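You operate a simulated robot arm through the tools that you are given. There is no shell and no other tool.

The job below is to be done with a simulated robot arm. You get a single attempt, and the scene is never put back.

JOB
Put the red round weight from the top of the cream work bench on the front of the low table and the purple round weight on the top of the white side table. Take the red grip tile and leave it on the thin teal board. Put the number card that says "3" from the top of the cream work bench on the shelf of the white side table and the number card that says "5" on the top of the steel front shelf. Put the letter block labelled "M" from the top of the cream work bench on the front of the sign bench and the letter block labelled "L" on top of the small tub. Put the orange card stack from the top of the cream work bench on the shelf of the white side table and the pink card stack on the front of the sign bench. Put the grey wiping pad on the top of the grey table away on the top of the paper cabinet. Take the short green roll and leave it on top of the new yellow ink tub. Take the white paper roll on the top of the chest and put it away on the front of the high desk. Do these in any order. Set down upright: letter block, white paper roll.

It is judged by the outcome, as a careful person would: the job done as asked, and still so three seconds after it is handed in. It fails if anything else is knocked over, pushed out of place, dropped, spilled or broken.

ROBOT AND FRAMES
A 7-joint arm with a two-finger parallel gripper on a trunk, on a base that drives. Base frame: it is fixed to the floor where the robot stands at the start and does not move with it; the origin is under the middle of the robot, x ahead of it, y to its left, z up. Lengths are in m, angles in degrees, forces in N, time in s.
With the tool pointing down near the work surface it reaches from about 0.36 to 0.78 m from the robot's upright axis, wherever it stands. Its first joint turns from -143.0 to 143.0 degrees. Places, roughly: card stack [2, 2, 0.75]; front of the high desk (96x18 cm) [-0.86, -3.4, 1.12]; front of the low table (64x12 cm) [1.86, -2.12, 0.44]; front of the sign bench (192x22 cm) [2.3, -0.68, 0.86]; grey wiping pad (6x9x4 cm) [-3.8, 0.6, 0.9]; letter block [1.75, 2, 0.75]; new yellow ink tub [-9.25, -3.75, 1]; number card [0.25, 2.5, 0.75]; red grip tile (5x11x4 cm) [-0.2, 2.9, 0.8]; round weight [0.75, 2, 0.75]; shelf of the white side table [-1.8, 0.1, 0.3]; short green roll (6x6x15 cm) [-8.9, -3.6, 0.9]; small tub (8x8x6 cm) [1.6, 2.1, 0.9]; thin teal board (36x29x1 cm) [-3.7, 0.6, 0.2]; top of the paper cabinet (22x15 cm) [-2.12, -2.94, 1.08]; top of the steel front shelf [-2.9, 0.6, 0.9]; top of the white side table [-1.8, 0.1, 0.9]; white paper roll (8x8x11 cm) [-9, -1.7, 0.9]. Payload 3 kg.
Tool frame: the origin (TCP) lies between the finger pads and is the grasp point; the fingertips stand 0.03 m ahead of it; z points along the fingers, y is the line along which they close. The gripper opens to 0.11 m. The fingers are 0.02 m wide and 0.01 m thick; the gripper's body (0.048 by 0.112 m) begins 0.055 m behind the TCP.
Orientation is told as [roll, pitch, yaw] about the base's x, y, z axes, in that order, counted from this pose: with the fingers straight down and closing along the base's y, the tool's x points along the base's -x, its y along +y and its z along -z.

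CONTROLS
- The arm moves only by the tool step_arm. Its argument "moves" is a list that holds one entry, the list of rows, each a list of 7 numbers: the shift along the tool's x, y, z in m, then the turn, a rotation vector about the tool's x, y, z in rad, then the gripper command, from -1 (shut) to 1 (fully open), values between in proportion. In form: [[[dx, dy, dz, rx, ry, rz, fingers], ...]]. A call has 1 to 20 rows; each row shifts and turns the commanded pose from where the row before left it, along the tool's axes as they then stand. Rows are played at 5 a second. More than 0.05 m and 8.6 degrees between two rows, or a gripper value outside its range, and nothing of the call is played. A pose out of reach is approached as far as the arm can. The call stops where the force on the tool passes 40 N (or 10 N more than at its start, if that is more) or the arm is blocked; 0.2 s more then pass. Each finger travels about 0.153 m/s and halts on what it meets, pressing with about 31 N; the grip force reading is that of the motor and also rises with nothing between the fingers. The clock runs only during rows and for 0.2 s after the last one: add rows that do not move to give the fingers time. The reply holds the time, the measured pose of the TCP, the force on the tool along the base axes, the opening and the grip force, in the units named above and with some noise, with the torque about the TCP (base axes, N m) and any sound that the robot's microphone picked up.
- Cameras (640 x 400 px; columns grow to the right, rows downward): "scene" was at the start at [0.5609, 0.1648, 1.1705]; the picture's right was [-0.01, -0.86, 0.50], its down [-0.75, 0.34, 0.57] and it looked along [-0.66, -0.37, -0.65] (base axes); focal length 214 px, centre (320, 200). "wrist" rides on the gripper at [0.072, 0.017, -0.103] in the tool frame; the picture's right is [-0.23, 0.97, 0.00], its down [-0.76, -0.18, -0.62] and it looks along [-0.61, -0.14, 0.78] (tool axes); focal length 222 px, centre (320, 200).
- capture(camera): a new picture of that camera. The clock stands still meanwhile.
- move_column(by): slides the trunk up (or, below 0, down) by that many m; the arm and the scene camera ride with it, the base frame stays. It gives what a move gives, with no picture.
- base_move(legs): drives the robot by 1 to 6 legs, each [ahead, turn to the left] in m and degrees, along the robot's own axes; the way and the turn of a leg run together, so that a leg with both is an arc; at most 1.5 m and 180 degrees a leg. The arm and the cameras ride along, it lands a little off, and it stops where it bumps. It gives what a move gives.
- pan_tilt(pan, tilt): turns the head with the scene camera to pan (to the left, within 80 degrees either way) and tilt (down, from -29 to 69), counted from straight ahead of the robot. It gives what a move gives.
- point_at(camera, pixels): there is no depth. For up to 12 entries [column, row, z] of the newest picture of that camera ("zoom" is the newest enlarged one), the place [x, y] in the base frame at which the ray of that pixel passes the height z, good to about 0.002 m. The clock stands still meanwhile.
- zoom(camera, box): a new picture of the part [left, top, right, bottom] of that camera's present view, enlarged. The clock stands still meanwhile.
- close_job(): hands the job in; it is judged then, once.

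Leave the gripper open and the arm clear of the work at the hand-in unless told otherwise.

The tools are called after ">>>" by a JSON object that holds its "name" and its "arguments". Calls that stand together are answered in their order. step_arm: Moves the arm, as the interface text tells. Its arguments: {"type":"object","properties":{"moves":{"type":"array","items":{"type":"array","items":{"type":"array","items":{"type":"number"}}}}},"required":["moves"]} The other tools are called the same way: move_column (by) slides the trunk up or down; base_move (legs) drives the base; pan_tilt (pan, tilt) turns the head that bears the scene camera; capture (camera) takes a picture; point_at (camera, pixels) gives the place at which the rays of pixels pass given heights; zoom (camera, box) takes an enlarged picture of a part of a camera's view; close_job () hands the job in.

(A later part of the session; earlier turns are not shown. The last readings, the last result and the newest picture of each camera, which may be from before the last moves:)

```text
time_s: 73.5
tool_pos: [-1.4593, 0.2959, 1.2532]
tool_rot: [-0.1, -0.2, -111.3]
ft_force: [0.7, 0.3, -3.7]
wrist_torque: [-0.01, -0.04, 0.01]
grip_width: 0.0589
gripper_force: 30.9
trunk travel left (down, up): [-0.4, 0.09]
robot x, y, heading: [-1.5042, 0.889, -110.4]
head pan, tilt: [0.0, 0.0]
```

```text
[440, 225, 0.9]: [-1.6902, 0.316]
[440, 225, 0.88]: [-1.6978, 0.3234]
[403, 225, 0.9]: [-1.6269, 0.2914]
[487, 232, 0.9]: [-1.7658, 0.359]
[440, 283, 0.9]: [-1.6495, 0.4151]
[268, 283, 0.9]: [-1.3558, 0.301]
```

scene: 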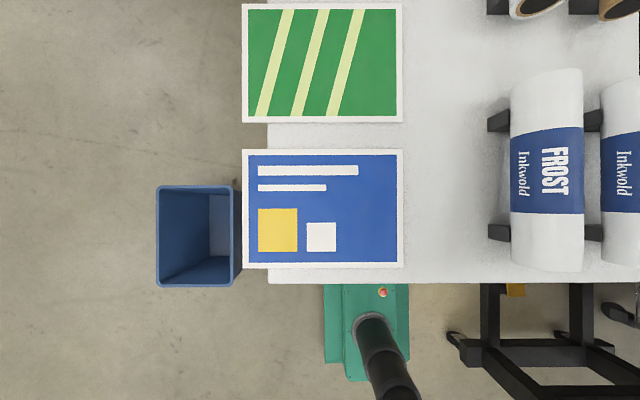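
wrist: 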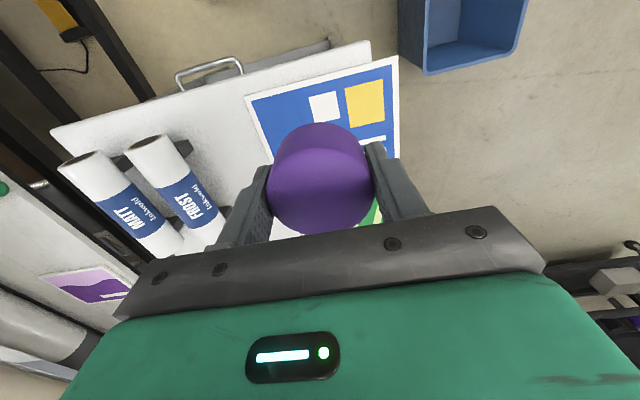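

I'll move over (-1.692,0.318) and descend to about z 0.97 with the weight.

>>> {"name": "step_arm", "arguments": {"moves": [[[-0.0128, -0.045, 0, 0, 0, 0, -1], [-0.0128, -0.045, 0, 0, 0, 0, -1], [-0.0128, -0.045, 0, 0, 0, 0, -1], [-0.0128, -0.045, 0, 0, 0, 0, -1], [-0.0128, -0.045, 0, 0, 0, 0, -1], [0, 0, 0.04, 0, 0, 0, -1], [0, 0, 0.04, 0, 0, 0, -1], [0, 0, 0.04, 0, 0, 0, -1], [0, 0, 0.04, 0, 0, 0, -1], [0, 0, 0.04, 0, 0, 0, -1], [0, 0, 0.04, 0, 0, 0, -1], [0, 0, 0.03, 0, 0, 0, -1], [0, 0, 0, 0, 0, 0, -1]]]}}

>>> {"name": "capture", "arguments": {"camera": "wrist"}}

>>> {"name": "pan_tilt", "arguments": {"pan": 0, "tilt": 35}}

>>> {"name": "capture", "arguments": {"camera": "scene"}}

```text
time_s: 76.3
tool_pos: [-1.6947, 0.3159, 0.9843]
tool_rot: [-0.1, -0.2, -111.3]
ft_force: [-0.4, -0.3, -3.5]
wrist_torque: [-0.01, -0.02, 0.01]
grip_width: 0.0588
gripper_force: 31.1
trunk travel left (down, up): [-0.4, 0.09]
robot x, y, heading: [-1.5019, 0.8867, -110.4]
head pan, tilt: [0.0, 0.0]
```

```text
taken
```

wrist: 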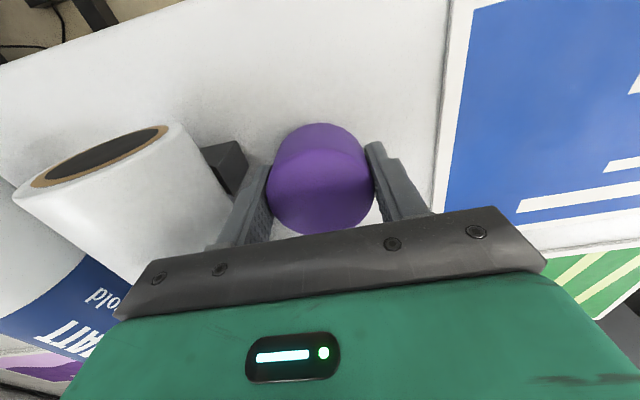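

```text
time_s: 77.3
tool_pos: [-1.6943, 0.3167, 0.9845]
tool_rot: [-0.1, 0.0, -111.3]
ft_force: [-0.2, -0.3, -3.1]
wrist_torque: [0.05, -0.03, -0.01]
grip_width: 0.059
gripper_force: 30.9
trunk travel left (down, up): [-0.4, 0.09]
robot x, y, heading: [-1.5003, 0.8896, -110.3]
head pan, tilt: [0.0, 35.0]
```

```text
taken
```

scene: 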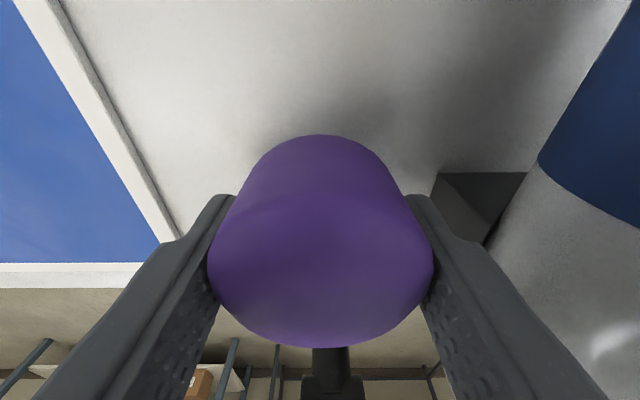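

The weight hangs clear between the print and the stand. I'll lower it in small steps and watch the force.

>>> {"name": "step_arm", "arguments": {"moves": [[[0, 0, 0.02, 0, 0, 0, -1], [0, 0, 0.015, 0, 0, 0, -1], [0, 0, 0.005, 0, 0, 0, -1], [0, 0, 0, 0, 0, 0, -1]]]}}

>>> {"name": "step_arm", "arguments": {"moves": [[[0, 0, 0.004, 0, 0, 0, -1], [0, 0, 0.003, 0, 0, 0, -1], [0, 0, 0, 0, 0, 0, -1]]]}}

```text
time_s: 78.0
tool_pos: [-1.6928, 0.3154, 0.9597]
tool_rot: [0.0, -0.5, -111.3]
ft_force: [6.8, 15.8, 27.7]
wrist_torque: [0.38, -1.19, 0.57]
grip_width: 0.0591
gripper_force: 30.9
trunk travel left (down, up): [-0.4, 0.09]
robot x, y, heading: [-1.5057, 0.8841, -110.4]
head pan, tilt: [0.0, 35.0]
stopped in row 3: the force on the tool passed its limit at 73 N (the readings are from after the stop); the commanded pose is now the measured one
```

```text
time_s: 78.3
tool_pos: [-1.6938, 0.3146, 0.9596]
tool_rot: [0.0, -0.6, -111.3]
ft_force: [5.1, 12.4, 19.2]
wrist_torque: [0.31, -0.9, 0.38]
grip_width: 0.0591
gripper_force: 30.9
trunk travel left (down, up): [-0.4, 0.09]
robot x, y, heading: [-1.5022, 0.8844, -110.4]
head pan, tilt: [0.0, 35.0]
stopped in row 1: the force on the tool passed its limit at 46 N (the readings are from after the stop); the commanded pose is now the measured one
```

Contact at TCP z ≈ 0.960: the weight is on the table, with some press. I'll ease up a little, look with the wrist camera to be sure it's resting on the table, and then open.

>>> {"name": "step_arm", "arguments": {"moves": [[[0, 0, -0.002, 0, 0, 0, -1], [0, 0, 0, 0, 0, 0, -1]]]}}

>>> {"name": "zoom", "arguments": {"camera": "wrist", "box": [180, 80, 460, 255]}}

>>> {"name": "capture", "arguments": {"camera": "scene"}}

```text
time_s: 78.9
tool_pos: [-1.6939, 0.3126, 0.9611]
tool_rot: [-0.1, -0.6, -111.2]
ft_force: [-0.3, 2.5, 0.3]
wrist_torque: [0.07, -0.08, 0.05]
grip_width: 0.0591
gripper_force: 30.8
trunk travel left (down, up): [-0.4, 0.09]
robot x, y, heading: [-1.5019, 0.8883, -110.6]
head pan, tilt: [0.0, 35.0]
```

```text
2.29 times, centred on (320, 168) of wrist
```

zoom: 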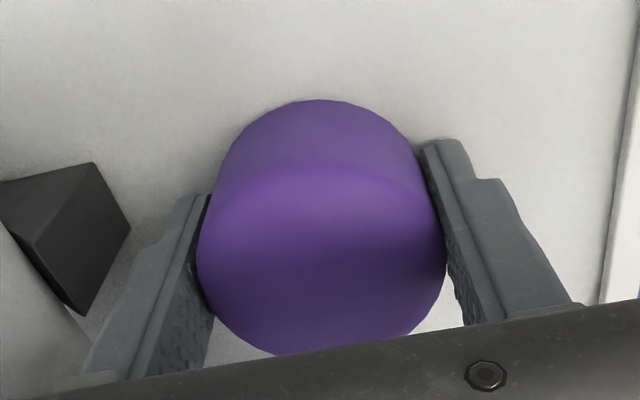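

```text
taken
```

scene: 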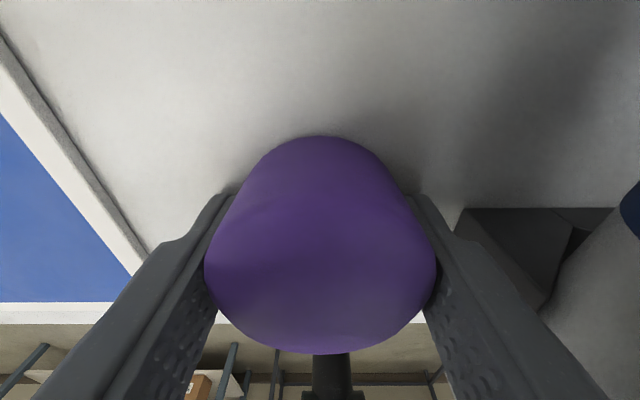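

The force now reads 0.3 N against -3.4 N when hanging, so the table carries the weight. I'll open partway (0.085) and rise straight up.

>>> {"name": "step_arm", "arguments": {"moves": [[[0, 0, 0, 0, 0, 0, 0.45], [0, 0, 0, 0, 0, 0, 0.45], [0, 0, -0.02, 0, 0, 0, 0.45], [0, 0, -0.04, 0, 0, 0, 0.45], [0, 0, -0.045, 0, 0, 0, 0.45], [0, 0, -0.045, 0, 0, 0, 0.45], [0, 0, -0.045, 0, 0, 0, 0.45], [0, 0, -0.045, 0, 0, 0, 0.45], [0, 0, 0, 0, 0, 0, 0.45]]]}}

>>> {"name": "capture", "arguments": {"camera": "wrist"}}

>>> {"name": "pan_tilt", "arguments": {"pan": 0, "tilt": 0}}

>>> {"name": "capture", "arguments": {"camera": "scene"}}

```text
time_s: 80.9
tool_pos: [-1.6938, 0.3145, 1.1996]
tool_rot: [-0.1, -0.6, -111.3]
ft_force: [0.6, 0.4, 1.1]
wrist_torque: [-0.02, 0.02, 0.0]
grip_width: 0.0798
gripper_force: 0.1
trunk travel left (down, up): [-0.4, 0.09]
robot x, y, heading: [-1.5031, 0.886, -110.3]
head pan, tilt: [0.0, 35.0]
```

```text
taken
```

wrist: 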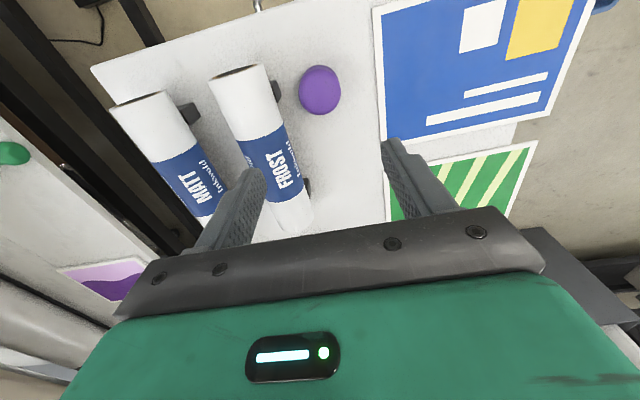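

```text
time_s: 81.9
tool_pos: [-1.693, 0.3137, 1.1998]
tool_rot: [0.0, -0.6, -111.3]
ft_force: [0.8, -0.1, 0.1]
wrist_torque: [0.0, -0.02, -0.02]
grip_width: 0.08
gripper_force: 0.1
trunk travel left (down, up): [-0.4, 0.09]
robot x, y, heading: [-1.5017, 0.8836, -110.5]
head pan, tilt: [0.0, 0.0]
```

```text
taken
```

scene: 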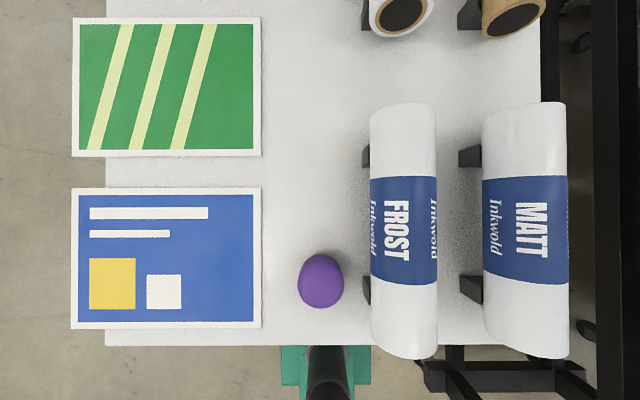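

The purple weight stands on the white side table top, with the prints and rolls undisturbed. Next I'll back off and survey the far side of the machine to learn the layout. I raise the tool toward horizontal for the view.

>>> {"name": "base_move", "arguments": {"legs": [[-0.55, 0], [0, -70]]}}

>>> {"name": "step_arm", "arguments": {"moves": [[[0, 0, 0, 0, -0.14, 0, 1], [0, 0, 0, 0, -0.14, 0, 1], [0, 0, 0.01, 0, -0.14, 0, 1], [0, 0, 0.01, 0, -0.14, 0, 1], [0, 0, 0.01, 0, -0.14, 0, 1], [0, 0, 0.02, 0, -0.14, 0, 1], [0, 0, 0.02, 0, -0.14, 0, 1], [0, 0, 0.02, 0, -0.14, 0, 1], [0, 0, 0.02, 0, -0.14, 0, 1], [0, 0, 0.02, 0, -0.14, 0, 1], [0, 0, 0, 0, 0, 0, 1]]]}}

>>> {"name": "pan_tilt", "arguments": {"pan": 0, "tilt": 10}}

>>> {"name": "capture", "arguments": {"camera": "scene"}}

```text
time_s: 87.1
tool_pos: [-1.8218, 1.1152, 1.2005]
tool_rot: [0.6, -0.4, -153.4]
ft_force: [15.7, -4.9, 0.2]
wrist_torque: [0.6, 1.84, -0.45]
grip_width: 0.0795
gripper_force: 0.0
trunk travel left (down, up): [-0.4, 0.09]
robot x, y, heading: [-1.2887, 1.3908, -153.6]
head pan, tilt: [0.0, 0.0]
stopped in leg 2: the force on the tool passed its limit at 83 N (the readings are from after the stop); the commanded pose is now the measured one
```

```text
time_s: 87.9
tool_pos: [-1.8198, 1.1175, 1.1956]
tool_rot: [0.6, -23.7, -153.9]
ft_force: [42.2, 8.3, 22.6]
wrist_torque: [1.26, -0.01, -2.36]
grip_width: 0.1045
gripper_force: 0.1
trunk travel left (down, up): [-0.4, 0.09]
robot x, y, heading: [-1.2878, 1.3889, -153.6]
head pan, tilt: [0.0, 0.0]
stopped in row 4: the force on the tool passed its limit at 50 N (the readings are from after the stop); the commanded pose is now the measured one
```

```text
time_s: 88.6
tool_pos: [-1.821, 1.1174, 1.1953]
tool_rot: [0.7, -23.7, -153.8]
ft_force: [51.4, 11.0, 17.8]
wrist_torque: [1.03, -0.45, -2.83]
grip_width: 0.1029
gripper_force: 0.1
trunk travel left (down, up): [-0.4, 0.09]
robot x, y, heading: [-1.2859, 1.3881, -153.6]
head pan, tilt: [0.0, 10.0]
```

```text
taken
```

scene: 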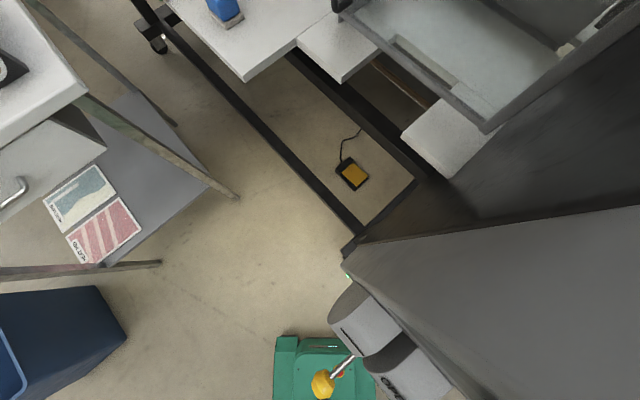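

The hand bumped the machine's end panel during the turn and is pressing on it with about 50 N. I was too bold there. I'll back straight away from it now.

>>> {"name": "base_move", "arguments": {"legs": [[-0.2, 0]]}}

>>> {"name": "capture", "arguments": {"camera": "scene"}}

```text
time_s: 90.2
tool_pos: [-1.6435, 1.2105, 1.1933]
tool_rot: [0.7, -23.7, -154.2]
ft_force: [0.5, -0.2, -1.3]
wrist_torque: [0.04, -0.03, -0.01]
grip_width: 0.1099
gripper_force: 0.0
trunk travel left (down, up): [-0.4, 0.09]
robot x, y, heading: [-1.1024, 1.4795, -153.8]
head pan, tilt: [0.0, 10.0]
```

```text
taken
```

scene: 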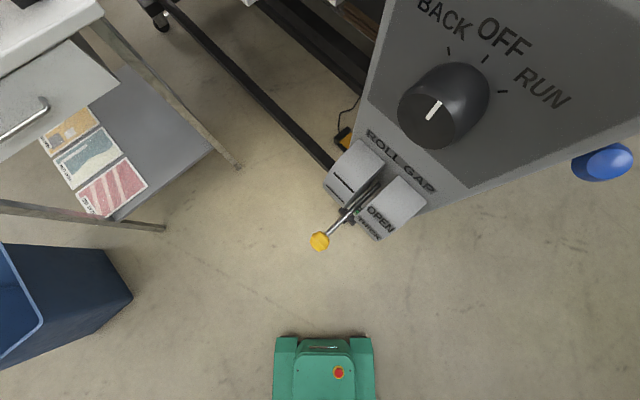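

I'm free of the panel now. I'll zoom in on the panel's knob and lever to check that nothing was moved.

>>> {"name": "zoom", "arguments": {"camera": "scene", "box": [290, 0, 640, 260]}}

```text
1.54 times, centred on (465, 130) of scene
```

zoom: 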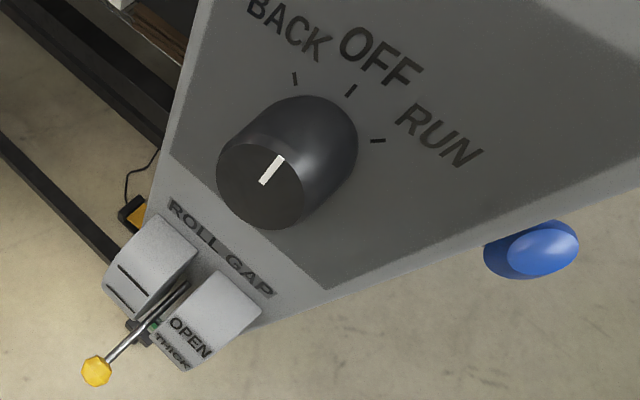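

The knob still points to OFF and the roll-gap lever stands at its "THICK/OPEN" marking. I'll compare it from a distance later. I'll back off more before raising the tool for a survey.

>>> {"name": "base_move", "arguments": {"legs": [[-0.25, 0]]}}

>>> {"name": "step_arm", "arguments": {"moves": [[[0, 0, 0, 0, -0.14, 0, 1], [0, 0, 0, 0, -0.14, 0, 1], [0, 0, 0.01, 0, -0.14, 0, 1], [0, 0, 0.01, 0, -0.14, 0, 1], [0, 0, 0.02, 0, -0.14, 0, 1], [0, 0, 0.02, 0, -0.14, 0, 1], [0, 0, 0.02, 0, -0.14, 0, 1], [0, 0, 0, 0, 0, 0, 1]]]}}

>>> {"name": "capture", "arguments": {"camera": "scene"}}

```text
time_s: 92.0
tool_pos: [-1.4201, 1.3213, 1.193]
tool_rot: [0.7, -23.6, -154.4]
ft_force: [1.1, -1.3, 0.3]
wrist_torque: [0.03, -0.01, 0.03]
grip_width: 0.1099
gripper_force: 0.0
trunk travel left (down, up): [-0.4, 0.09]
robot x, y, heading: [-0.877, 1.5892, -154.2]
head pan, tilt: [0.0, 10.0]
```

```text
time_s: 93.8
tool_pos: [-1.4813, 1.2891, 1.1527]
tool_rot: [3.5, -79.6, -157.5]
ft_force: [0.6, -0.3, -0.2]
wrist_torque: [0.02, 0.01, 0.04]
grip_width: 0.1101
gripper_force: 0.1
trunk travel left (down, up): [-0.4, 0.09]
robot x, y, heading: [-0.8792, 1.5899, -154.6]
head pan, tilt: [0.0, 10.0]
```

```text
taken
```

scene: 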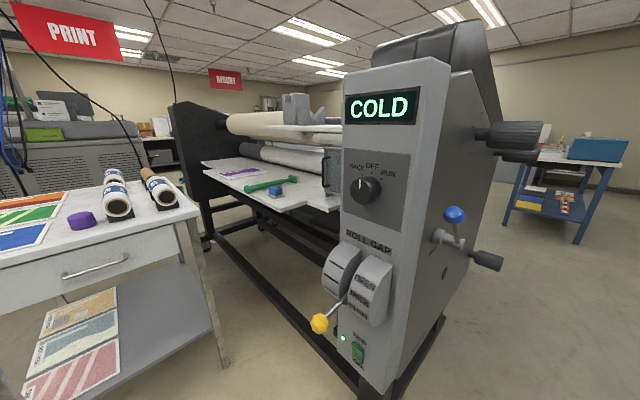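

The control panel shows COLD, the knob at OFF and the lever down. The white table with the purple weight is intact at left, and a blue table stands beyond on the right. I'll measure floor points for the passage to the right of the machine.

>>> {"name": "point_at", "arguments": {"camera": "scene", "pixels": [[440, 318, 0.0], [575, 244, 0.0], [505, 224, 0.0], [610, 300, 0.0], [365, 398, 0.0], [226, 365, 0.0]]}}

>>> {"name": "pan_tilt", "arguments": {"pan": -50, "tilt": 10}}

>>> {"name": "capture", "arguments": {"camera": "scene"}}

```text
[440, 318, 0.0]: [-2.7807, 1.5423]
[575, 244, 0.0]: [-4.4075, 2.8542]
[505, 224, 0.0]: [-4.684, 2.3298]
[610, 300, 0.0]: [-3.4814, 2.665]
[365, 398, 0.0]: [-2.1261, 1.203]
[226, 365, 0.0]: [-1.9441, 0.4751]
```

```text
time_s: 95.0
tool_pos: [-1.4805, 1.2889, 1.1533]
tool_rot: [3.6, -79.7, -157.6]
ft_force: [-0.3, 0.2, 0.9]
wrist_torque: [-0.02, -0.01, 0.0]
grip_width: 0.1098
gripper_force: 0.0
trunk travel left (down, up): [-0.4, 0.09]
robot x, y, heading: [-0.8753, 1.5907, -154.0]
head pan, tilt: [-50.0, 10.0]
```

```text
taken
```

scene: 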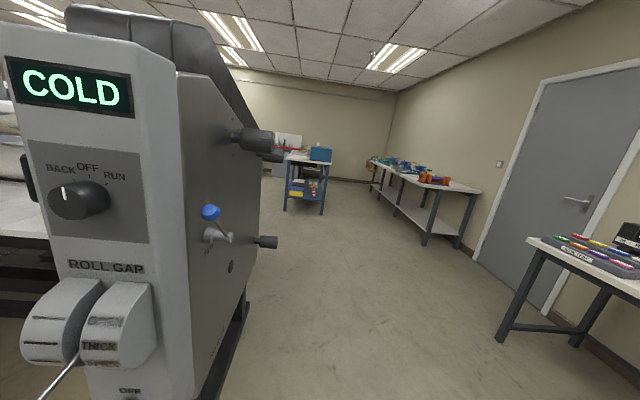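

The passage between the machine's end (corners at about (-2.1,1.2) and (-2.8,1.54)) and the wall tables is wide. I'll turn right and drive through toward (-2.3,2.15).

>>> {"name": "base_move", "arguments": {"legs": [[0, -47], [1.45, 0]]}}

>>> {"name": "pan_tilt", "arguments": {"pan": 40, "tilt": 10}}

>>> {"name": "capture", "arguments": {"camera": "scene"}}

```text
time_s: 104.5
tool_pos: [-2.8892, 2.3296, 1.1533]
tool_rot: [3.5, -79.7, 156.3]
ft_force: [0.0, -0.2, 0.1]
wrist_torque: [0.01, 0.0, 0.01]
grip_width: 0.11
gripper_force: 0.1
trunk travel left (down, up): [-0.4, 0.09]
robot x, y, heading: [-2.257, 2.1012, 159.6]
head pan, tilt: [-50.0, 10.0]
```

```text
time_s: 106.1
tool_pos: [-2.8881, 2.3306, 1.1541]
tool_rot: [3.6, -79.8, 156.3]
ft_force: [0.2, -0.3, 0.2]
wrist_torque: [0.0, 0.01, 0.0]
grip_width: 0.1101
gripper_force: 0.1
trunk travel left (down, up): [-0.4, 0.09]
robot x, y, heading: [-2.2532, 2.1031, 159.4]
head pan, tilt: [40.0, 10.0]
```

```text
taken
```

scene: 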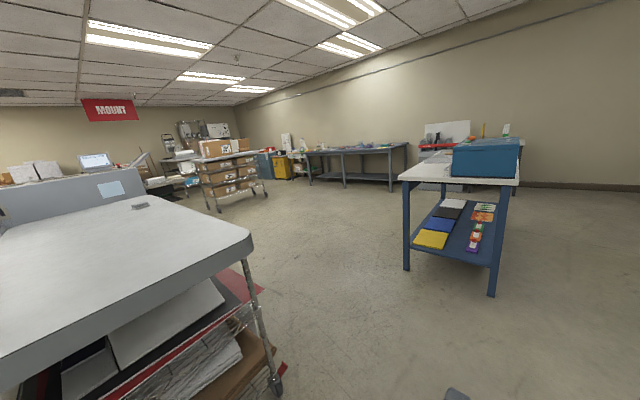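

Behind the machine is a big grey-topped cart, with a small grey pad on it at about (140,206) and boards stacked below. I'll pan left for a fuller look.

>>> {"name": "pan_tilt", "arguments": {"pan": 75, "tilt": 20}}

>>> {"name": "capture", "arguments": {"camera": "scene"}}

>>> {"name": "zoom", "arguments": {"camera": "scene", "box": [200, 50, 520, 250]}}

```text
time_s: 107.1
tool_pos: [-2.8892, 2.3291, 1.1533]
tool_rot: [3.6, -79.8, 156.3]
ft_force: [0.3, -0.5, -0.3]
wrist_torque: [0.0, 0.0, -0.01]
grip_width: 0.1099
gripper_force: 0.1
trunk travel left (down, up): [-0.4, 0.09]
robot x, y, heading: [-2.2552, 2.0993, 159.6]
head pan, tilt: [75.0, 20.0]
```

```text
taken
```

scene: 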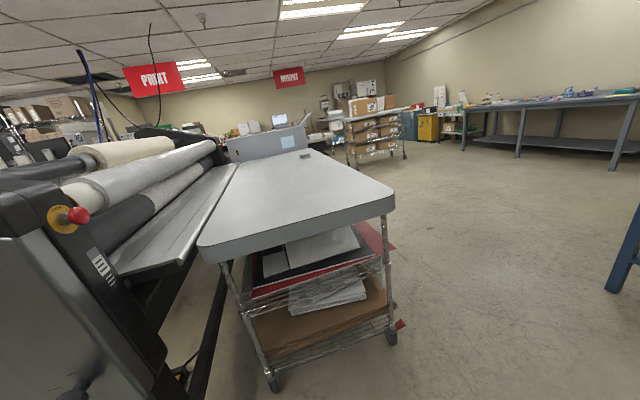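

```text
2.00 times, centred on (360, 150) of scene
```

zoom: 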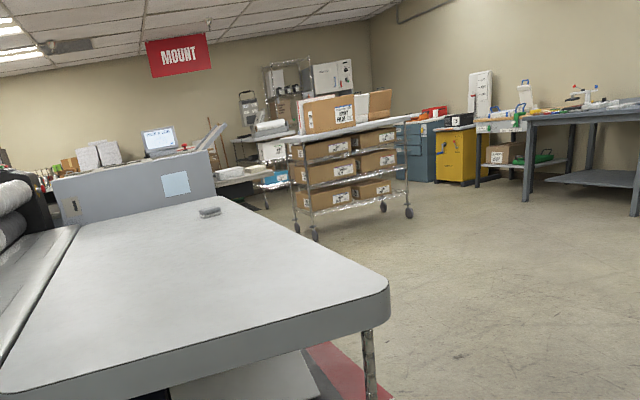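

The grey table stretches away behind the machine, with the pad near its far end at zoom (210,212). Below it is a wire rack with boards. I'll measure it.

>>> {"name": "point_at", "arguments": {"camera": "scene", "pixels": [[394, 203, 0.88], [200, 250, 0.88], [305, 156, 0.9], [391, 342, 0.0], [272, 388, 0.0], [312, 152, 0.88], [240, 163, 0.88], [396, 249, 0.4], [365, 230, 0.4]]}}

```text
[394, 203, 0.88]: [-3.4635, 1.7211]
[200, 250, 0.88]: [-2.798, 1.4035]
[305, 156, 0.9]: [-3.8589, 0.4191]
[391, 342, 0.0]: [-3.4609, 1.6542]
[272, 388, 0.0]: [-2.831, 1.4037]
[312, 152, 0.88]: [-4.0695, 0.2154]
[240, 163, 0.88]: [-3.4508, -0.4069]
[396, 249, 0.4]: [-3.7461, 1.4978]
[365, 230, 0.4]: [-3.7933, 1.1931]
```

The pad sits about 10 cm inside the table's open-floor edge, near (-3.86,0.42). I'll drive around the table's end corner (-3.46,1.72), keeping clear of the blue table, to its open side.

>>> {"name": "base_move", "arguments": {"legs": [[0, 6.4], [1.23, 0], [0, 62], [1.45, 0]]}}

>>> {"name": "pan_tilt", "arguments": {"pan": 60, "tilt": 15}}

>>> {"name": "capture", "arguments": {"camera": "scene"}}

```text
time_s: 123.2
tool_pos: [-4.7855, 0.7919, 1.1518]
tool_rot: [3.5, -79.7, -134.6]
ft_force: [-0.4, -0.4, -0.4]
wrist_torque: [-0.01, 0.01, 0.0]
grip_width: 0.1099
gripper_force: 0.1
trunk travel left (down, up): [-0.4, 0.09]
robot x, y, heading: [-4.3462, 1.3031, -131.4]
head pan, tilt: [75.0, 20.0]
```

```text
time_s: 124.0
tool_pos: [-4.7846, 0.791, 1.1543]
tool_rot: [3.5, -79.7, -134.6]
ft_force: [-0.3, -0.4, -0.7]
wrist_torque: [0.03, 0.0, -0.02]
grip_width: 0.1101
gripper_force: 0.1
trunk travel left (down, up): [-0.4, 0.09]
robot x, y, heading: [-4.3471, 1.3018, -131.4]
head pan, tilt: [60.0, 15.0]
```

```text
taken
```

scene: 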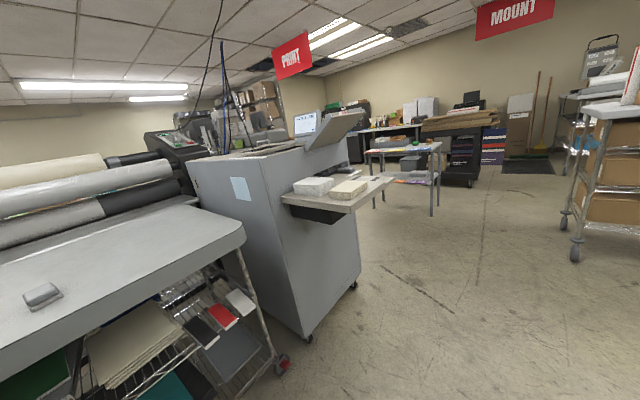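

The pad is at (43,295). On the rack below I can see a teal board near (170,385). I'll turn the base toward the table and look closer.

>>> {"name": "base_move", "arguments": {"legs": [[0, 75]]}}

>>> {"name": "pan_tilt", "arguments": {"pan": -10, "tilt": 35}}

>>> {"name": "capture", "arguments": {"camera": "scene"}}

```text
time_s: 127.4
tool_pos: [-4.025, 0.7063, 1.1542]
tool_rot: [2.6, -79.7, -64.8]
ft_force: [0.3, 0.7, 0.0]
wrist_torque: [-0.03, 0.03, -0.11]
grip_width: 0.1099
gripper_force: 0.0
trunk travel left (down, up): [-0.4, 0.09]
robot x, y, heading: [-4.3939, 1.2807, -60.8]
head pan, tilt: [60.0, 15.0]
stopped in leg 1: the robot was blocked; the commanded pose is now the measured one
```

```text
time_s: 128.8
tool_pos: [-4.0274, 0.7062, 1.1545]
tool_rot: [3.1, -79.6, -65.3]
ft_force: [0.0, 0.7, -0.3]
wrist_torque: [-0.01, -0.01, -0.02]
grip_width: 0.1102
gripper_force: 0.0
trunk travel left (down, up): [-0.4, 0.09]
robot x, y, heading: [-4.393, 1.2767, -60.6]
head pan, tilt: [-10.0, 35.0]
```

```text
taken
```

scene: 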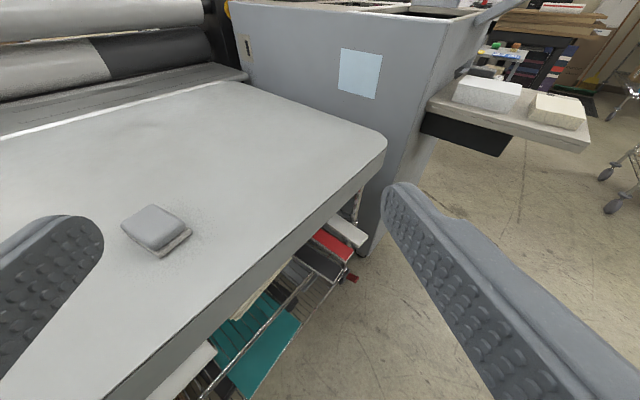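

The turn ended slightly early again at heading -61°, shifted about 5 cm. I can see the pad at (155,230) and the teal board on the rack at (250,340). I'll turn the tool down, which gives me a look at the base itself as well as the pad.

>>> {"name": "point_at", "arguments": {"camera": "scene", "pixels": [[155, 228, 0.93], [155, 235, 0.9], [255, 330, 0.25], [300, 320, 0.25], [235, 398, 0.25], [385, 140, 0.9], [350, 278, 0.3]]}}

>>> {"name": "step_arm", "arguments": {"moves": [[[0, 0, -0.02, 0, 0.14, 0, 1], [0, 0, -0.02, 0, 0.14, 0, 1], [0, 0, -0.02, 0, 0.14, 0, 1], [0, 0, -0.02, 0, 0.14, 0, 1], [0, 0, -0.02, 0, 0.14, 0, 1], [0, 0, -0.01, 0, 0.14, 0, 1], [0, 0, -0.01, 0, 0.14, 0, 1], [0, 0, -0.01, 0, 0.14, 0, 1], [0, 0, 0, 0, 0.14, 0, 1], [0, 0, 0, 0, 0.13, 0, 1], [0, 0, 0, 0, 0, 0, 1]]]}}

>>> {"name": "pan_tilt", "arguments": {"pan": 0, "tilt": 25}}

>>> {"name": "capture", "arguments": {"camera": "scene"}}

>>> {"name": "capture", "arguments": {"camera": "wrist"}}

```text
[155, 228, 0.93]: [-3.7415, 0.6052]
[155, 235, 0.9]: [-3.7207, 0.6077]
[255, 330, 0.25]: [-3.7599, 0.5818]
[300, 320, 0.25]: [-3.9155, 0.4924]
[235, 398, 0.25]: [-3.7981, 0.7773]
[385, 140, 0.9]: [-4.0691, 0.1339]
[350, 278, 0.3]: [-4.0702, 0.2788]
```

```text
time_s: 131.2
tool_pos: [-4.0751, 0.7978, 1.2235]
tool_rot: [0.5, 0.0, -62.3]
ft_force: [0.1, 0.1, -0.6]
wrist_torque: [0.02, 0.02, -0.03]
grip_width: 0.1102
gripper_force: 0.1
trunk travel left (down, up): [-0.4, 0.09]
robot x, y, heading: [-4.3918, 1.282, -60.8]
head pan, tilt: [-10.0, 35.0]
```

```text
time_s: 131.9
tool_pos: [-4.0756, 0.797, 1.2253]
tool_rot: [0.7, -0.2, -62.2]
ft_force: [0.2, 0.5, -0.8]
wrist_torque: [0.0, 0.04, 0.01]
grip_width: 0.1101
gripper_force: 0.1
trunk travel left (down, up): [-0.4, 0.09]
robot x, y, heading: [-4.3894, 1.2786, -60.7]
head pan, tilt: [0.0, 25.0]
```

```text
taken
```

scene: 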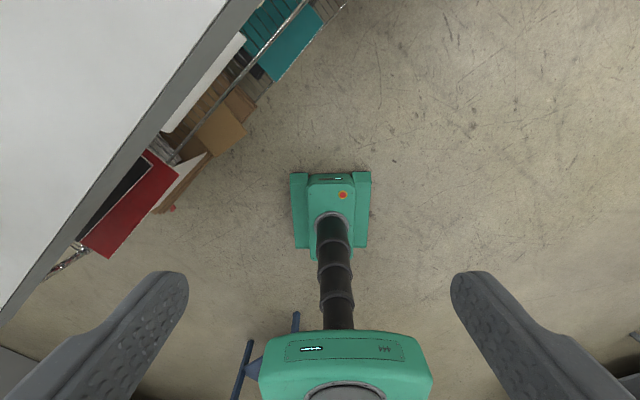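

```text
taken
```

wrist: 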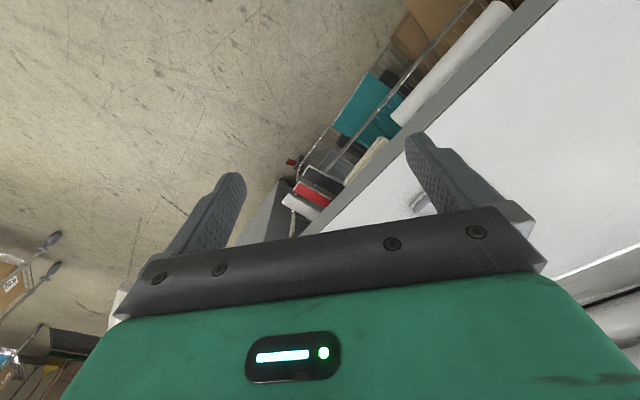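

The base's front area is clear of the rack. I see blue bars near the shoulder at (250,360), so I'll tilt further to see what stands behind the robot.

>>> {"name": "pan_tilt", "arguments": {"pan": 0, "tilt": 48}}

>>> {"name": "capture", "arguments": {"camera": "scene"}}

>>> {"name": "point_at", "arguments": {"camera": "scene", "pixels": [[320, 100, 0.2], [320, 200, 0.2]]}}

```text
time_s: 132.8
tool_pos: [-4.0753, 0.7972, 1.224]
tool_rot: [0.6, -0.1, -62.2]
ft_force: [-1.1, -0.4, 1.3]
wrist_torque: [-0.02, -0.01, 0.06]
grip_width: 0.1099
gripper_force: 0.0
trunk travel left (down, up): [-0.4, 0.09]
robot x, y, heading: [-4.388, 1.2789, -60.8]
head pan, tilt: [0.0, 48.0]
```

```text
taken
```

scene: 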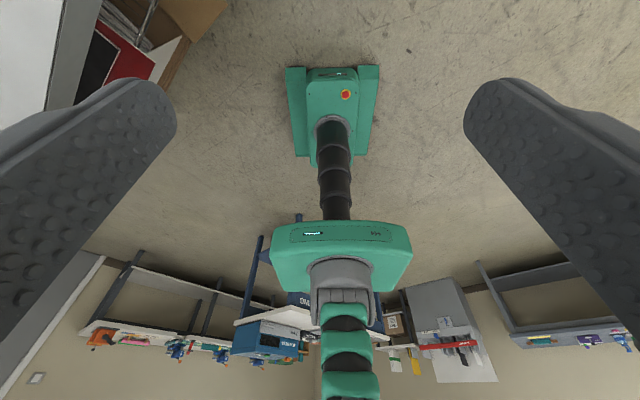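

```text
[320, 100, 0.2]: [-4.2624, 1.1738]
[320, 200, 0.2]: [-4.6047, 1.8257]
```

Behind the robot there's only open floor and the blue table. From the two views, the pad is at about (-3.75,0.61), its top near z 0.95, and 12.6 cm inside the edge. I'll drive to stand square in front of it, at about (-4.26,0.85) with heading -22°.

>>> {"name": "base_move", "arguments": {"legs": [[0, -12], [0.44, 0], [0, 51]]}}

>>> {"name": "pan_tilt", "arguments": {"pan": 0, "tilt": 20}}

>>> {"name": "capture", "arguments": {"camera": "scene"}}

>>> {"name": "capture", "arguments": {"camera": "wrist"}}

```text
time_s: 138.6
tool_pos: [-3.708, 0.6898, 1.2238]
tool_rot: [0.6, -0.2, -22.5]
ft_force: [0.9, 0.1, -0.4]
wrist_torque: [0.03, -0.03, 0.01]
grip_width: 0.1098
gripper_force: 0.1
trunk travel left (down, up): [-0.4, 0.09]
robot x, y, heading: [-4.2758, 0.8143, -21.6]
head pan, tilt: [0.0, 48.0]
```

```text
time_s: 139.5
tool_pos: [-3.7091, 0.6887, 1.2256]
tool_rot: [0.7, -0.1, -22.6]
ft_force: [-0.5, -0.8, -0.5]
wrist_torque: [0.02, 0.0, 0.01]
grip_width: 0.11
gripper_force: 0.0
trunk travel left (down, up): [-0.4, 0.09]
robot x, y, heading: [-4.2755, 0.8159, -21.4]
head pan, tilt: [0.0, 20.0]
```

```text
taken
```

scene: 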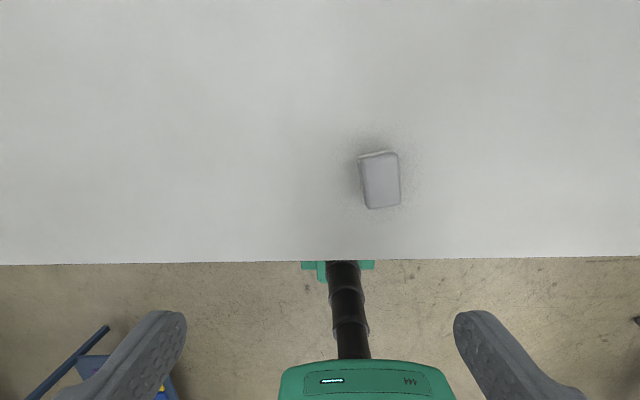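

```text
taken
```

wrist: 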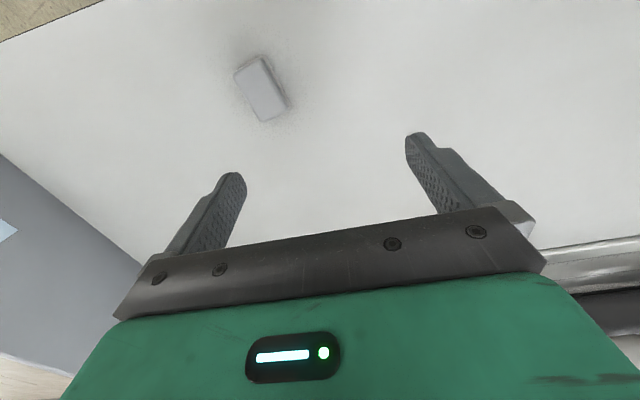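

The pad is in clear view at scene (380,180). I'll compute its corners for the centre and orientation.

>>> {"name": "point_at", "arguments": {"camera": "scene", "pixels": [[360, 158, 0.95], [397, 152, 0.95], [400, 203, 0.95], [368, 208, 0.95], [380, 180, 0.95], [300, 263, 0.92]]}}

>>> {"name": "zoom", "arguments": {"camera": "scene", "box": [330, 130, 430, 230]}}

>>> {"name": "point_at", "arguments": {"camera": "wrist", "pixels": [[261, 89, 0.95]]}}

```text
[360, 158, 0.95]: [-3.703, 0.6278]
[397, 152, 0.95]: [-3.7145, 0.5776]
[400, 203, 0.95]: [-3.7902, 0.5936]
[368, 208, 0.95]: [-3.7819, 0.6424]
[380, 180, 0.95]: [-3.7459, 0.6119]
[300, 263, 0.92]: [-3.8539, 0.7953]
```

```text
4.00 times, centred on (380, 180) of scene
```

zoom: 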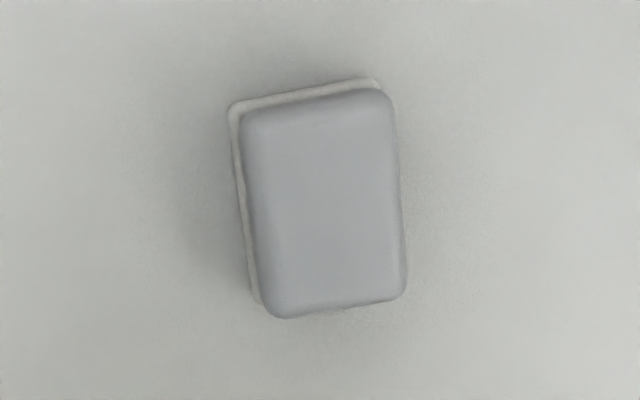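

```text
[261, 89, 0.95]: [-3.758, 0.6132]
```

The pad's long axis lies at about -12° and its centre at (-3.751,0.612). I'll move over it, turn the tool by about 10°, and descend to z ≈ 0.99.

>>> {"name": "step_arm", "arguments": {"moves": [[[0.0046, -0.0435, 0, 0, 0, -0.0915, 0.8], [0.0046, -0.0435, 0, 0, 0, -0.0915, 0.8], [0, 0, 0.04, 0, 0, 0, 0.8], [0, 0, 0.04, 0, 0, 0, 0.8], [0, 0, 0.04, 0, 0, 0, 0.8], [0, 0, 0.04, 0, 0, 0, 0.8], [0, 0, 0.04, 0, 0, 0, 0.8], [0, 0, 0.03, 0, 0, 0, 0.8], [0, 0, 0, 0, 0, 0, 0.8]]]}}

>>> {"name": "pan_tilt", "arguments": {"pan": 0, "tilt": 40}}

>>> {"name": "capture", "arguments": {"camera": "scene"}}

>>> {"name": "capture", "arguments": {"camera": "wrist"}}

```text
time_s: 141.5
tool_pos: [-3.7461, 0.6137, 0.9956]
tool_rot: [0.6, -0.2, -12.0]
ft_force: [0.2, 0.1, 0.4]
wrist_torque: [-0.01, -0.01, -0.02]
grip_width: 0.0991
gripper_force: 0.1
trunk travel left (down, up): [-0.4, 0.09]
robot x, y, heading: [-4.2751, 0.8202, -21.5]
head pan, tilt: [0.0, 20.0]
```

```text
time_s: 142.4
tool_pos: [-3.7459, 0.6132, 0.9955]
tool_rot: [0.5, -0.2, -12.0]
ft_force: [1.4, 0.0, 0.3]
wrist_torque: [0.01, -0.01, 0.03]
grip_width: 0.0991
gripper_force: 0.0
trunk travel left (down, up): [-0.4, 0.09]
robot x, y, heading: [-4.2715, 0.8173, -21.5]
head pan, tilt: [0.0, 40.0]
```

```text
taken
```

scene: 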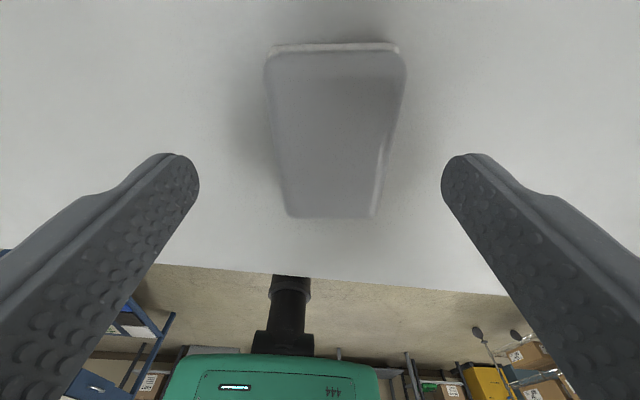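

```text
taken
```

wrist: 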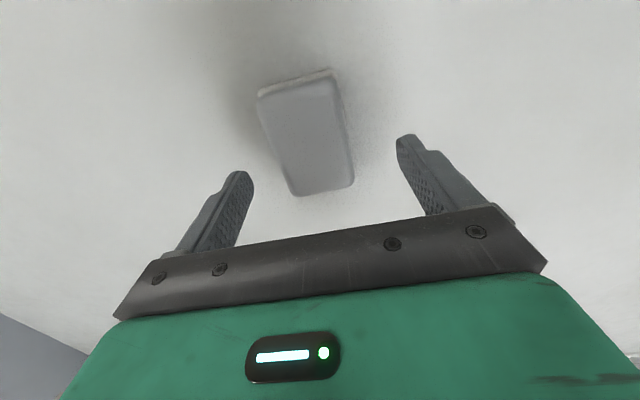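

It's well aligned between the fingers. I'll descend in small steps and close on the pad.

>>> {"name": "step_arm", "arguments": {"moves": [[[0, 0, 0.012, 0, 0, 0, 0.8], [0, 0, 0.01, 0, 0, 0, 0.8], [0, 0, 0.008, 0, 0, 0, 0.8], [0, 0, 0, 0, 0, 0, 0.8]]]}}

>>> {"name": "capture", "arguments": {"camera": "scene"}}

```text
time_s: 143.4
tool_pos: [-3.7444, 0.614, 0.9632]
tool_rot: [0.7, -0.2, -12.0]
ft_force: [-0.2, 0.1, 0.0]
wrist_torque: [-0.01, -0.01, 0.02]
grip_width: 0.0987
gripper_force: 0.0
trunk travel left (down, up): [-0.4, 0.09]
robot x, y, heading: [-4.2731, 0.8172, -21.0]
head pan, tilt: [0.0, 40.0]
```

```text
taken
```

scene: 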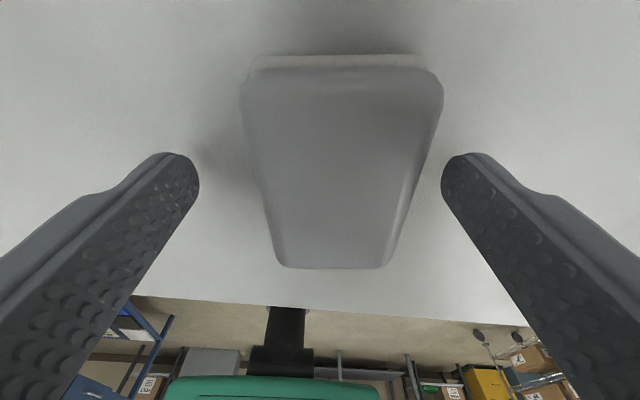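

No contact yet, with the tips at about 0.933. I'll go 5 mm lower and close.

>>> {"name": "step_arm", "arguments": {"moves": [[[0, 0, 0.005, 0, 0, 0, 0.8], [0, 0, 0, 0, 0, 0, -1], [0, 0, 0, 0, 0, 0, -1], [0, 0, 0, 0, 0, 0, -1], [0, 0, 0, 0, 0, 0, -1]]]}}

```text
time_s: 144.6
tool_pos: [-3.7453, 0.6134, 0.9587]
tool_rot: [0.6, -0.2, -12.1]
ft_force: [0.6, 0.5, 0.5]
wrist_torque: [-0.01, 0.01, -0.01]
grip_width: 0.0572
gripper_force: 31.3
trunk travel left (down, up): [-0.4, 0.09]
robot x, y, heading: [-4.2743, 0.8171, -21.2]
head pan, tilt: [0.0, 40.0]
```

The pad is gripped at 0.057. I'll lift it and check the grip with the camera.

>>> {"name": "step_arm", "arguments": {"moves": [[[0, 0, -0.01, 0, 0, 0, -1], [0, 0, -0.03, 0, 0, 0, -1], [0, 0, -0.04, 0, 0, 0, -1], [0, 0, -0.045, 0, 0, 0, -1], [0, 0, -0.045, 0, 0, 0, -1], [0, 0, -0.045, 0, 0, 0, -1], [0, 0, 0, 0, 0, 0, -1]]]}}

>>> {"name": "capture", "arguments": {"camera": "wrist"}}

>>> {"name": "pan_tilt", "arguments": {"pan": 75, "tilt": 0}}

>>> {"name": "capture", "arguments": {"camera": "scene"}}

```text
time_s: 146.2
tool_pos: [-3.7506, 0.6131, 1.1744]
tool_rot: [0.5, -0.2, -12.0]
ft_force: [-0.3, 0.0, -0.1]
wrist_torque: [-0.01, -0.04, 0.0]
grip_width: 0.0574
gripper_force: 30.8
trunk travel left (down, up): [-0.4, 0.09]
robot x, y, heading: [-4.2762, 0.8169, -21.7]
head pan, tilt: [0.0, 40.0]
```

```text
taken
```

wrist: 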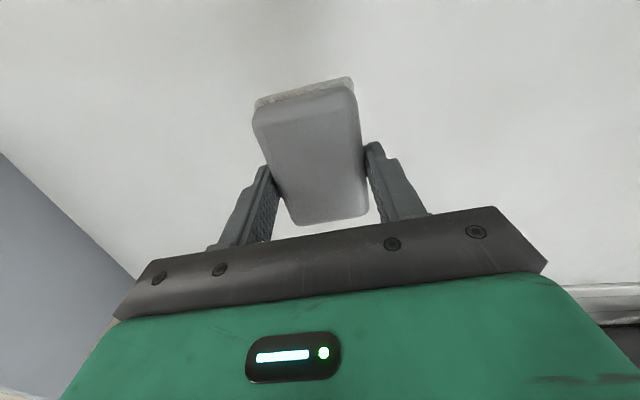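

```text
time_s: 147.6
tool_pos: [-3.7497, 0.6134, 1.174]
tool_rot: [0.6, -0.2, -11.9]
ft_force: [0.0, -0.4, 0.0]
wrist_torque: [0.03, 0.01, 0.0]
grip_width: 0.0572
gripper_force: 30.9
trunk travel left (down, up): [-0.4, 0.09]
robot x, y, heading: [-4.275, 0.8143, -21.3]
head pan, tilt: [75.0, 0.0]
```

```text
taken
```

scene: 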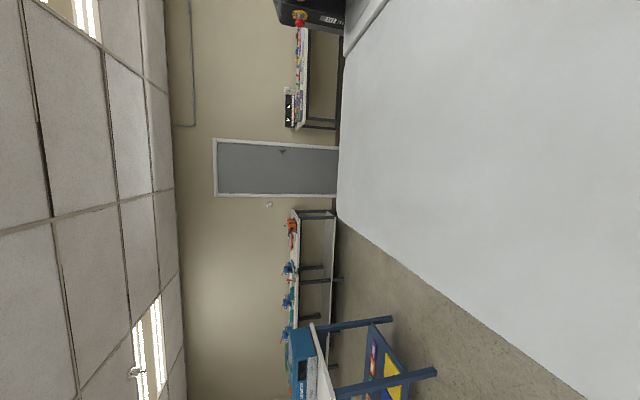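

The pad is securely held. Now to the paper cabinet at (-2.12,-2.94). I'll back away from the table and turn right to face down the aisle, then raise the view.

>>> {"name": "base_move", "arguments": {"legs": [[-0.35, 0], [0, -60]]}}

>>> {"name": "step_arm", "arguments": {"moves": [[[0, 0, 0, 0, -0.14, 0, -1], [0, 0, 0, 0, -0.14, 0, -1], [0, 0, 0, 0, -0.14, 0, -1], [0, 0, 0, 0, -0.14, 0, -1], [0, 0, 0, 0, -0.14, 0, -1], [0, 0, 0, 0, -0.14, 0, -1], [0, 0, 0, 0, 0, 0, -1]]]}}

>>> {"name": "pan_tilt", "arguments": {"pan": 0, "tilt": -20}}

>>> {"name": "capture", "arguments": {"camera": "scene"}}

```text
time_s: 152.6
tool_pos: [-4.5177, 0.3865, 1.1748]
tool_rot: [0.6, -0.3, -72.1]
ft_force: [0.1, -0.1, 0.1]
wrist_torque: [-0.01, 0.01, 0.0]
grip_width: 0.0573
gripper_force: 30.7
trunk travel left (down, up): [-0.4, 0.09]
robot x, y, heading: [-4.5594, 0.95, -81.2]
head pan, tilt: [75.0, 0.0]
```

```text
time_s: 154.2
tool_pos: [-4.5183, 0.385, 1.1745]
tool_rot: [0.7, -48.3, -72.7]
ft_force: [-0.1, -0.4, -2.0]
wrist_torque: [0.0, -0.02, -0.04]
grip_width: 0.0567
gripper_force: 31.6
trunk travel left (down, up): [-0.4, 0.09]
robot x, y, heading: [-4.559, 0.9518, -81.2]
head pan, tilt: [75.0, 0.0]
```

```text
time_s: 155.7
tool_pos: [-4.5189, 0.3855, 1.1736]
tool_rot: [0.9, -48.4, -72.6]
ft_force: [-0.5, 0.0, -0.7]
wrist_torque: [0.01, -0.01, 0.02]
grip_width: 0.0571
gripper_force: 30.9
trunk travel left (down, up): [-0.4, 0.09]
robot x, y, heading: [-4.5604, 0.9489, -81.4]
head pan, tilt: [0.0, -20.0]
```

```text
taken
```

scene: 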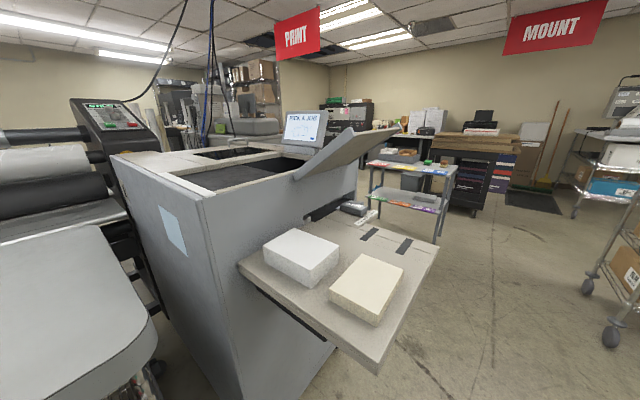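

A printer with an output tray (two paper blocks on it) is right ahead, and the aisle runs to its right. I'll zoom in on the far area to look for the paper cabinet, and measure the floor points.

>>> {"name": "zoom", "arguments": {"camera": "scene", "box": [320, 80, 560, 230]}}

>>> {"name": "point_at", "arguments": {"camera": "scene", "pixels": [[437, 248, 0.9], [378, 375, 0.9], [438, 240, 0.0], [472, 215, 0.0], [610, 350, 0.0], [588, 292, 0.0], [400, 395, 0.0]]}}

```text
2.67 times, centred on (440, 155) of scene
```

zoom: 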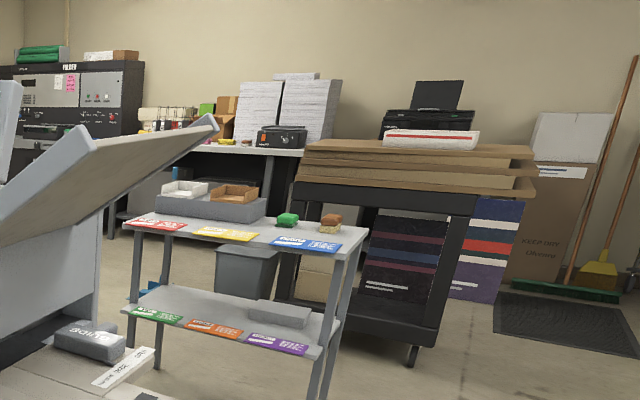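

```text
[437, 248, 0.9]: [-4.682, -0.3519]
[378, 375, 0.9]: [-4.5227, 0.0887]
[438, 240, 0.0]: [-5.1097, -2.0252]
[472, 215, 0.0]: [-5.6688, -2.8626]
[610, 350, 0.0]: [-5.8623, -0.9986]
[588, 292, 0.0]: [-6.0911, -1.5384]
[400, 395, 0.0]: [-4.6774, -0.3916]
```

The aisle south is cluttered, so I'll go back by the known route around the laminator's north end to the open east side, where the cabinet should be reachable. First leg: turn left in two parts and drive toward (-3.5,2.45).

>>> {"name": "base_move", "arguments": {"legs": [[0, 68], [0, 68], [0.92, 0], [0.92, 0]]}}

```text
time_s: 161.2
tool_pos: [-4.0545, 1.2081, 1.1736]
tool_rot: [0.5, -48.1, 40.7]
ft_force: [-1.6, 0.9, -1.1]
wrist_torque: [-0.1, -0.07, -0.08]
grip_width: 0.0572
gripper_force: 31.4
trunk travel left (down, up): [-0.4, 0.09]
robot x, y, heading: [-4.5261, 0.8901, 33.5]
head pan, tilt: [0.0, -20.0]
stopped in leg 2: the robot was blocked; the commanded pose is now the measured one
```

The turn was blocked at heading 33.5°. I'll look around before going on.

>>> {"name": "capture", "arguments": {"camera": "scene"}}

>>> {"name": "pan_tilt", "arguments": {"pan": 0, "tilt": 30}}

>>> {"name": "capture", "arguments": {"camera": "scene"}}

```text
taken
```

scene: 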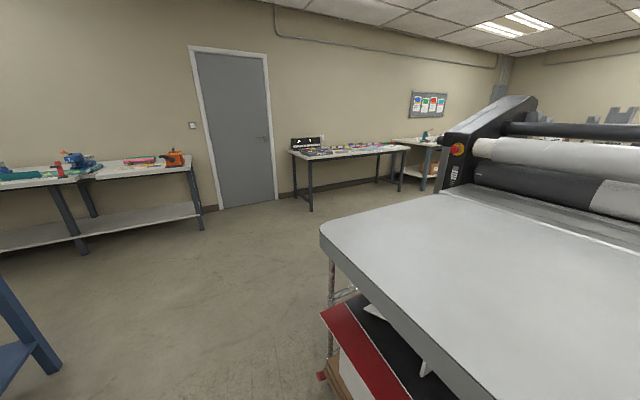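

```text
time_s: 162.4
tool_pos: [-4.0545, 1.2072, 1.1745]
tool_rot: [0.8, -48.2, 40.5]
ft_force: [0.0, -0.3, -0.9]
wrist_torque: [0.01, 0.01, -0.01]
grip_width: 0.057
gripper_force: 31.1
trunk travel left (down, up): [-0.4, 0.09]
robot x, y, heading: [-4.524, 0.8924, 33.4]
head pan, tilt: [0.0, 30.0]
```

```text
taken
```

scene: 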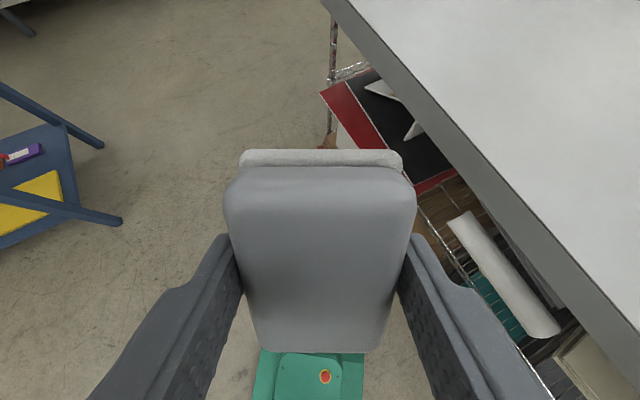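

The blue table is at left and the rack at right. I'll measure how far the base front edge really reaches, using the green pod corners at (262,350) and (365,353).

>>> {"name": "point_at", "arguments": {"camera": "scene", "pixels": [[262, 350, 0.2], [364, 353, 0.2], [262, 350, 0.3], [364, 353, 0.3], [122, 222, 0.0], [103, 146, 0.0], [322, 93, 0.45], [330, 140, 0.3]]}}

```text
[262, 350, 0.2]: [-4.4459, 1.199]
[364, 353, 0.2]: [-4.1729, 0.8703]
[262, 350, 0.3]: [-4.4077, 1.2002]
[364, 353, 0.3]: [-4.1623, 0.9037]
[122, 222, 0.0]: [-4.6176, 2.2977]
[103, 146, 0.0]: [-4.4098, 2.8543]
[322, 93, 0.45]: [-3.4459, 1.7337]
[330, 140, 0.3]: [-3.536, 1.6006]
```

The base's front reaches only about 0.27 m from its centre and nothing is touching it. The blocking seems to be a stall in long left turns. I'll continue with the remaining turn and drive.

>>> {"name": "base_move", "arguments": {"legs": [[0, 21]]}}

```text
time_s: 163.9
tool_pos: [-4.1992, 1.359, 1.1741]
tool_rot: [0.7, -48.1, 61.8]
ft_force: [-1.1, 0.0, -0.7]
wrist_torque: [-0.01, 0.0, 0.0]
grip_width: 0.0574
gripper_force: 30.9
trunk travel left (down, up): [-0.4, 0.09]
robot x, y, heading: [-4.5107, 0.8858, 54.9]
head pan, tilt: [0.0, 30.0]
```

Now I'll drive to about (-3.5,2.45) and turn right to pass the laminator's north end.

>>> {"name": "base_move", "arguments": {"legs": [[0, 3], [0.93, 0], [0.93, 0], [0, -73]]}}

```text
time_s: 177.1
tool_pos: [-2.9517, 2.2803, 1.1735]
tool_rot: [0.7, -48.2, -12.1]
ft_force: [0.1, 0.3, -0.3]
wrist_torque: [-0.02, 0.0, -0.04]
grip_width: 0.0571
gripper_force: 31.3
trunk travel left (down, up): [-0.4, 0.09]
robot x, y, heading: [-3.4769, 2.4972, -18.6]
head pan, tilt: [0.0, 30.0]
```

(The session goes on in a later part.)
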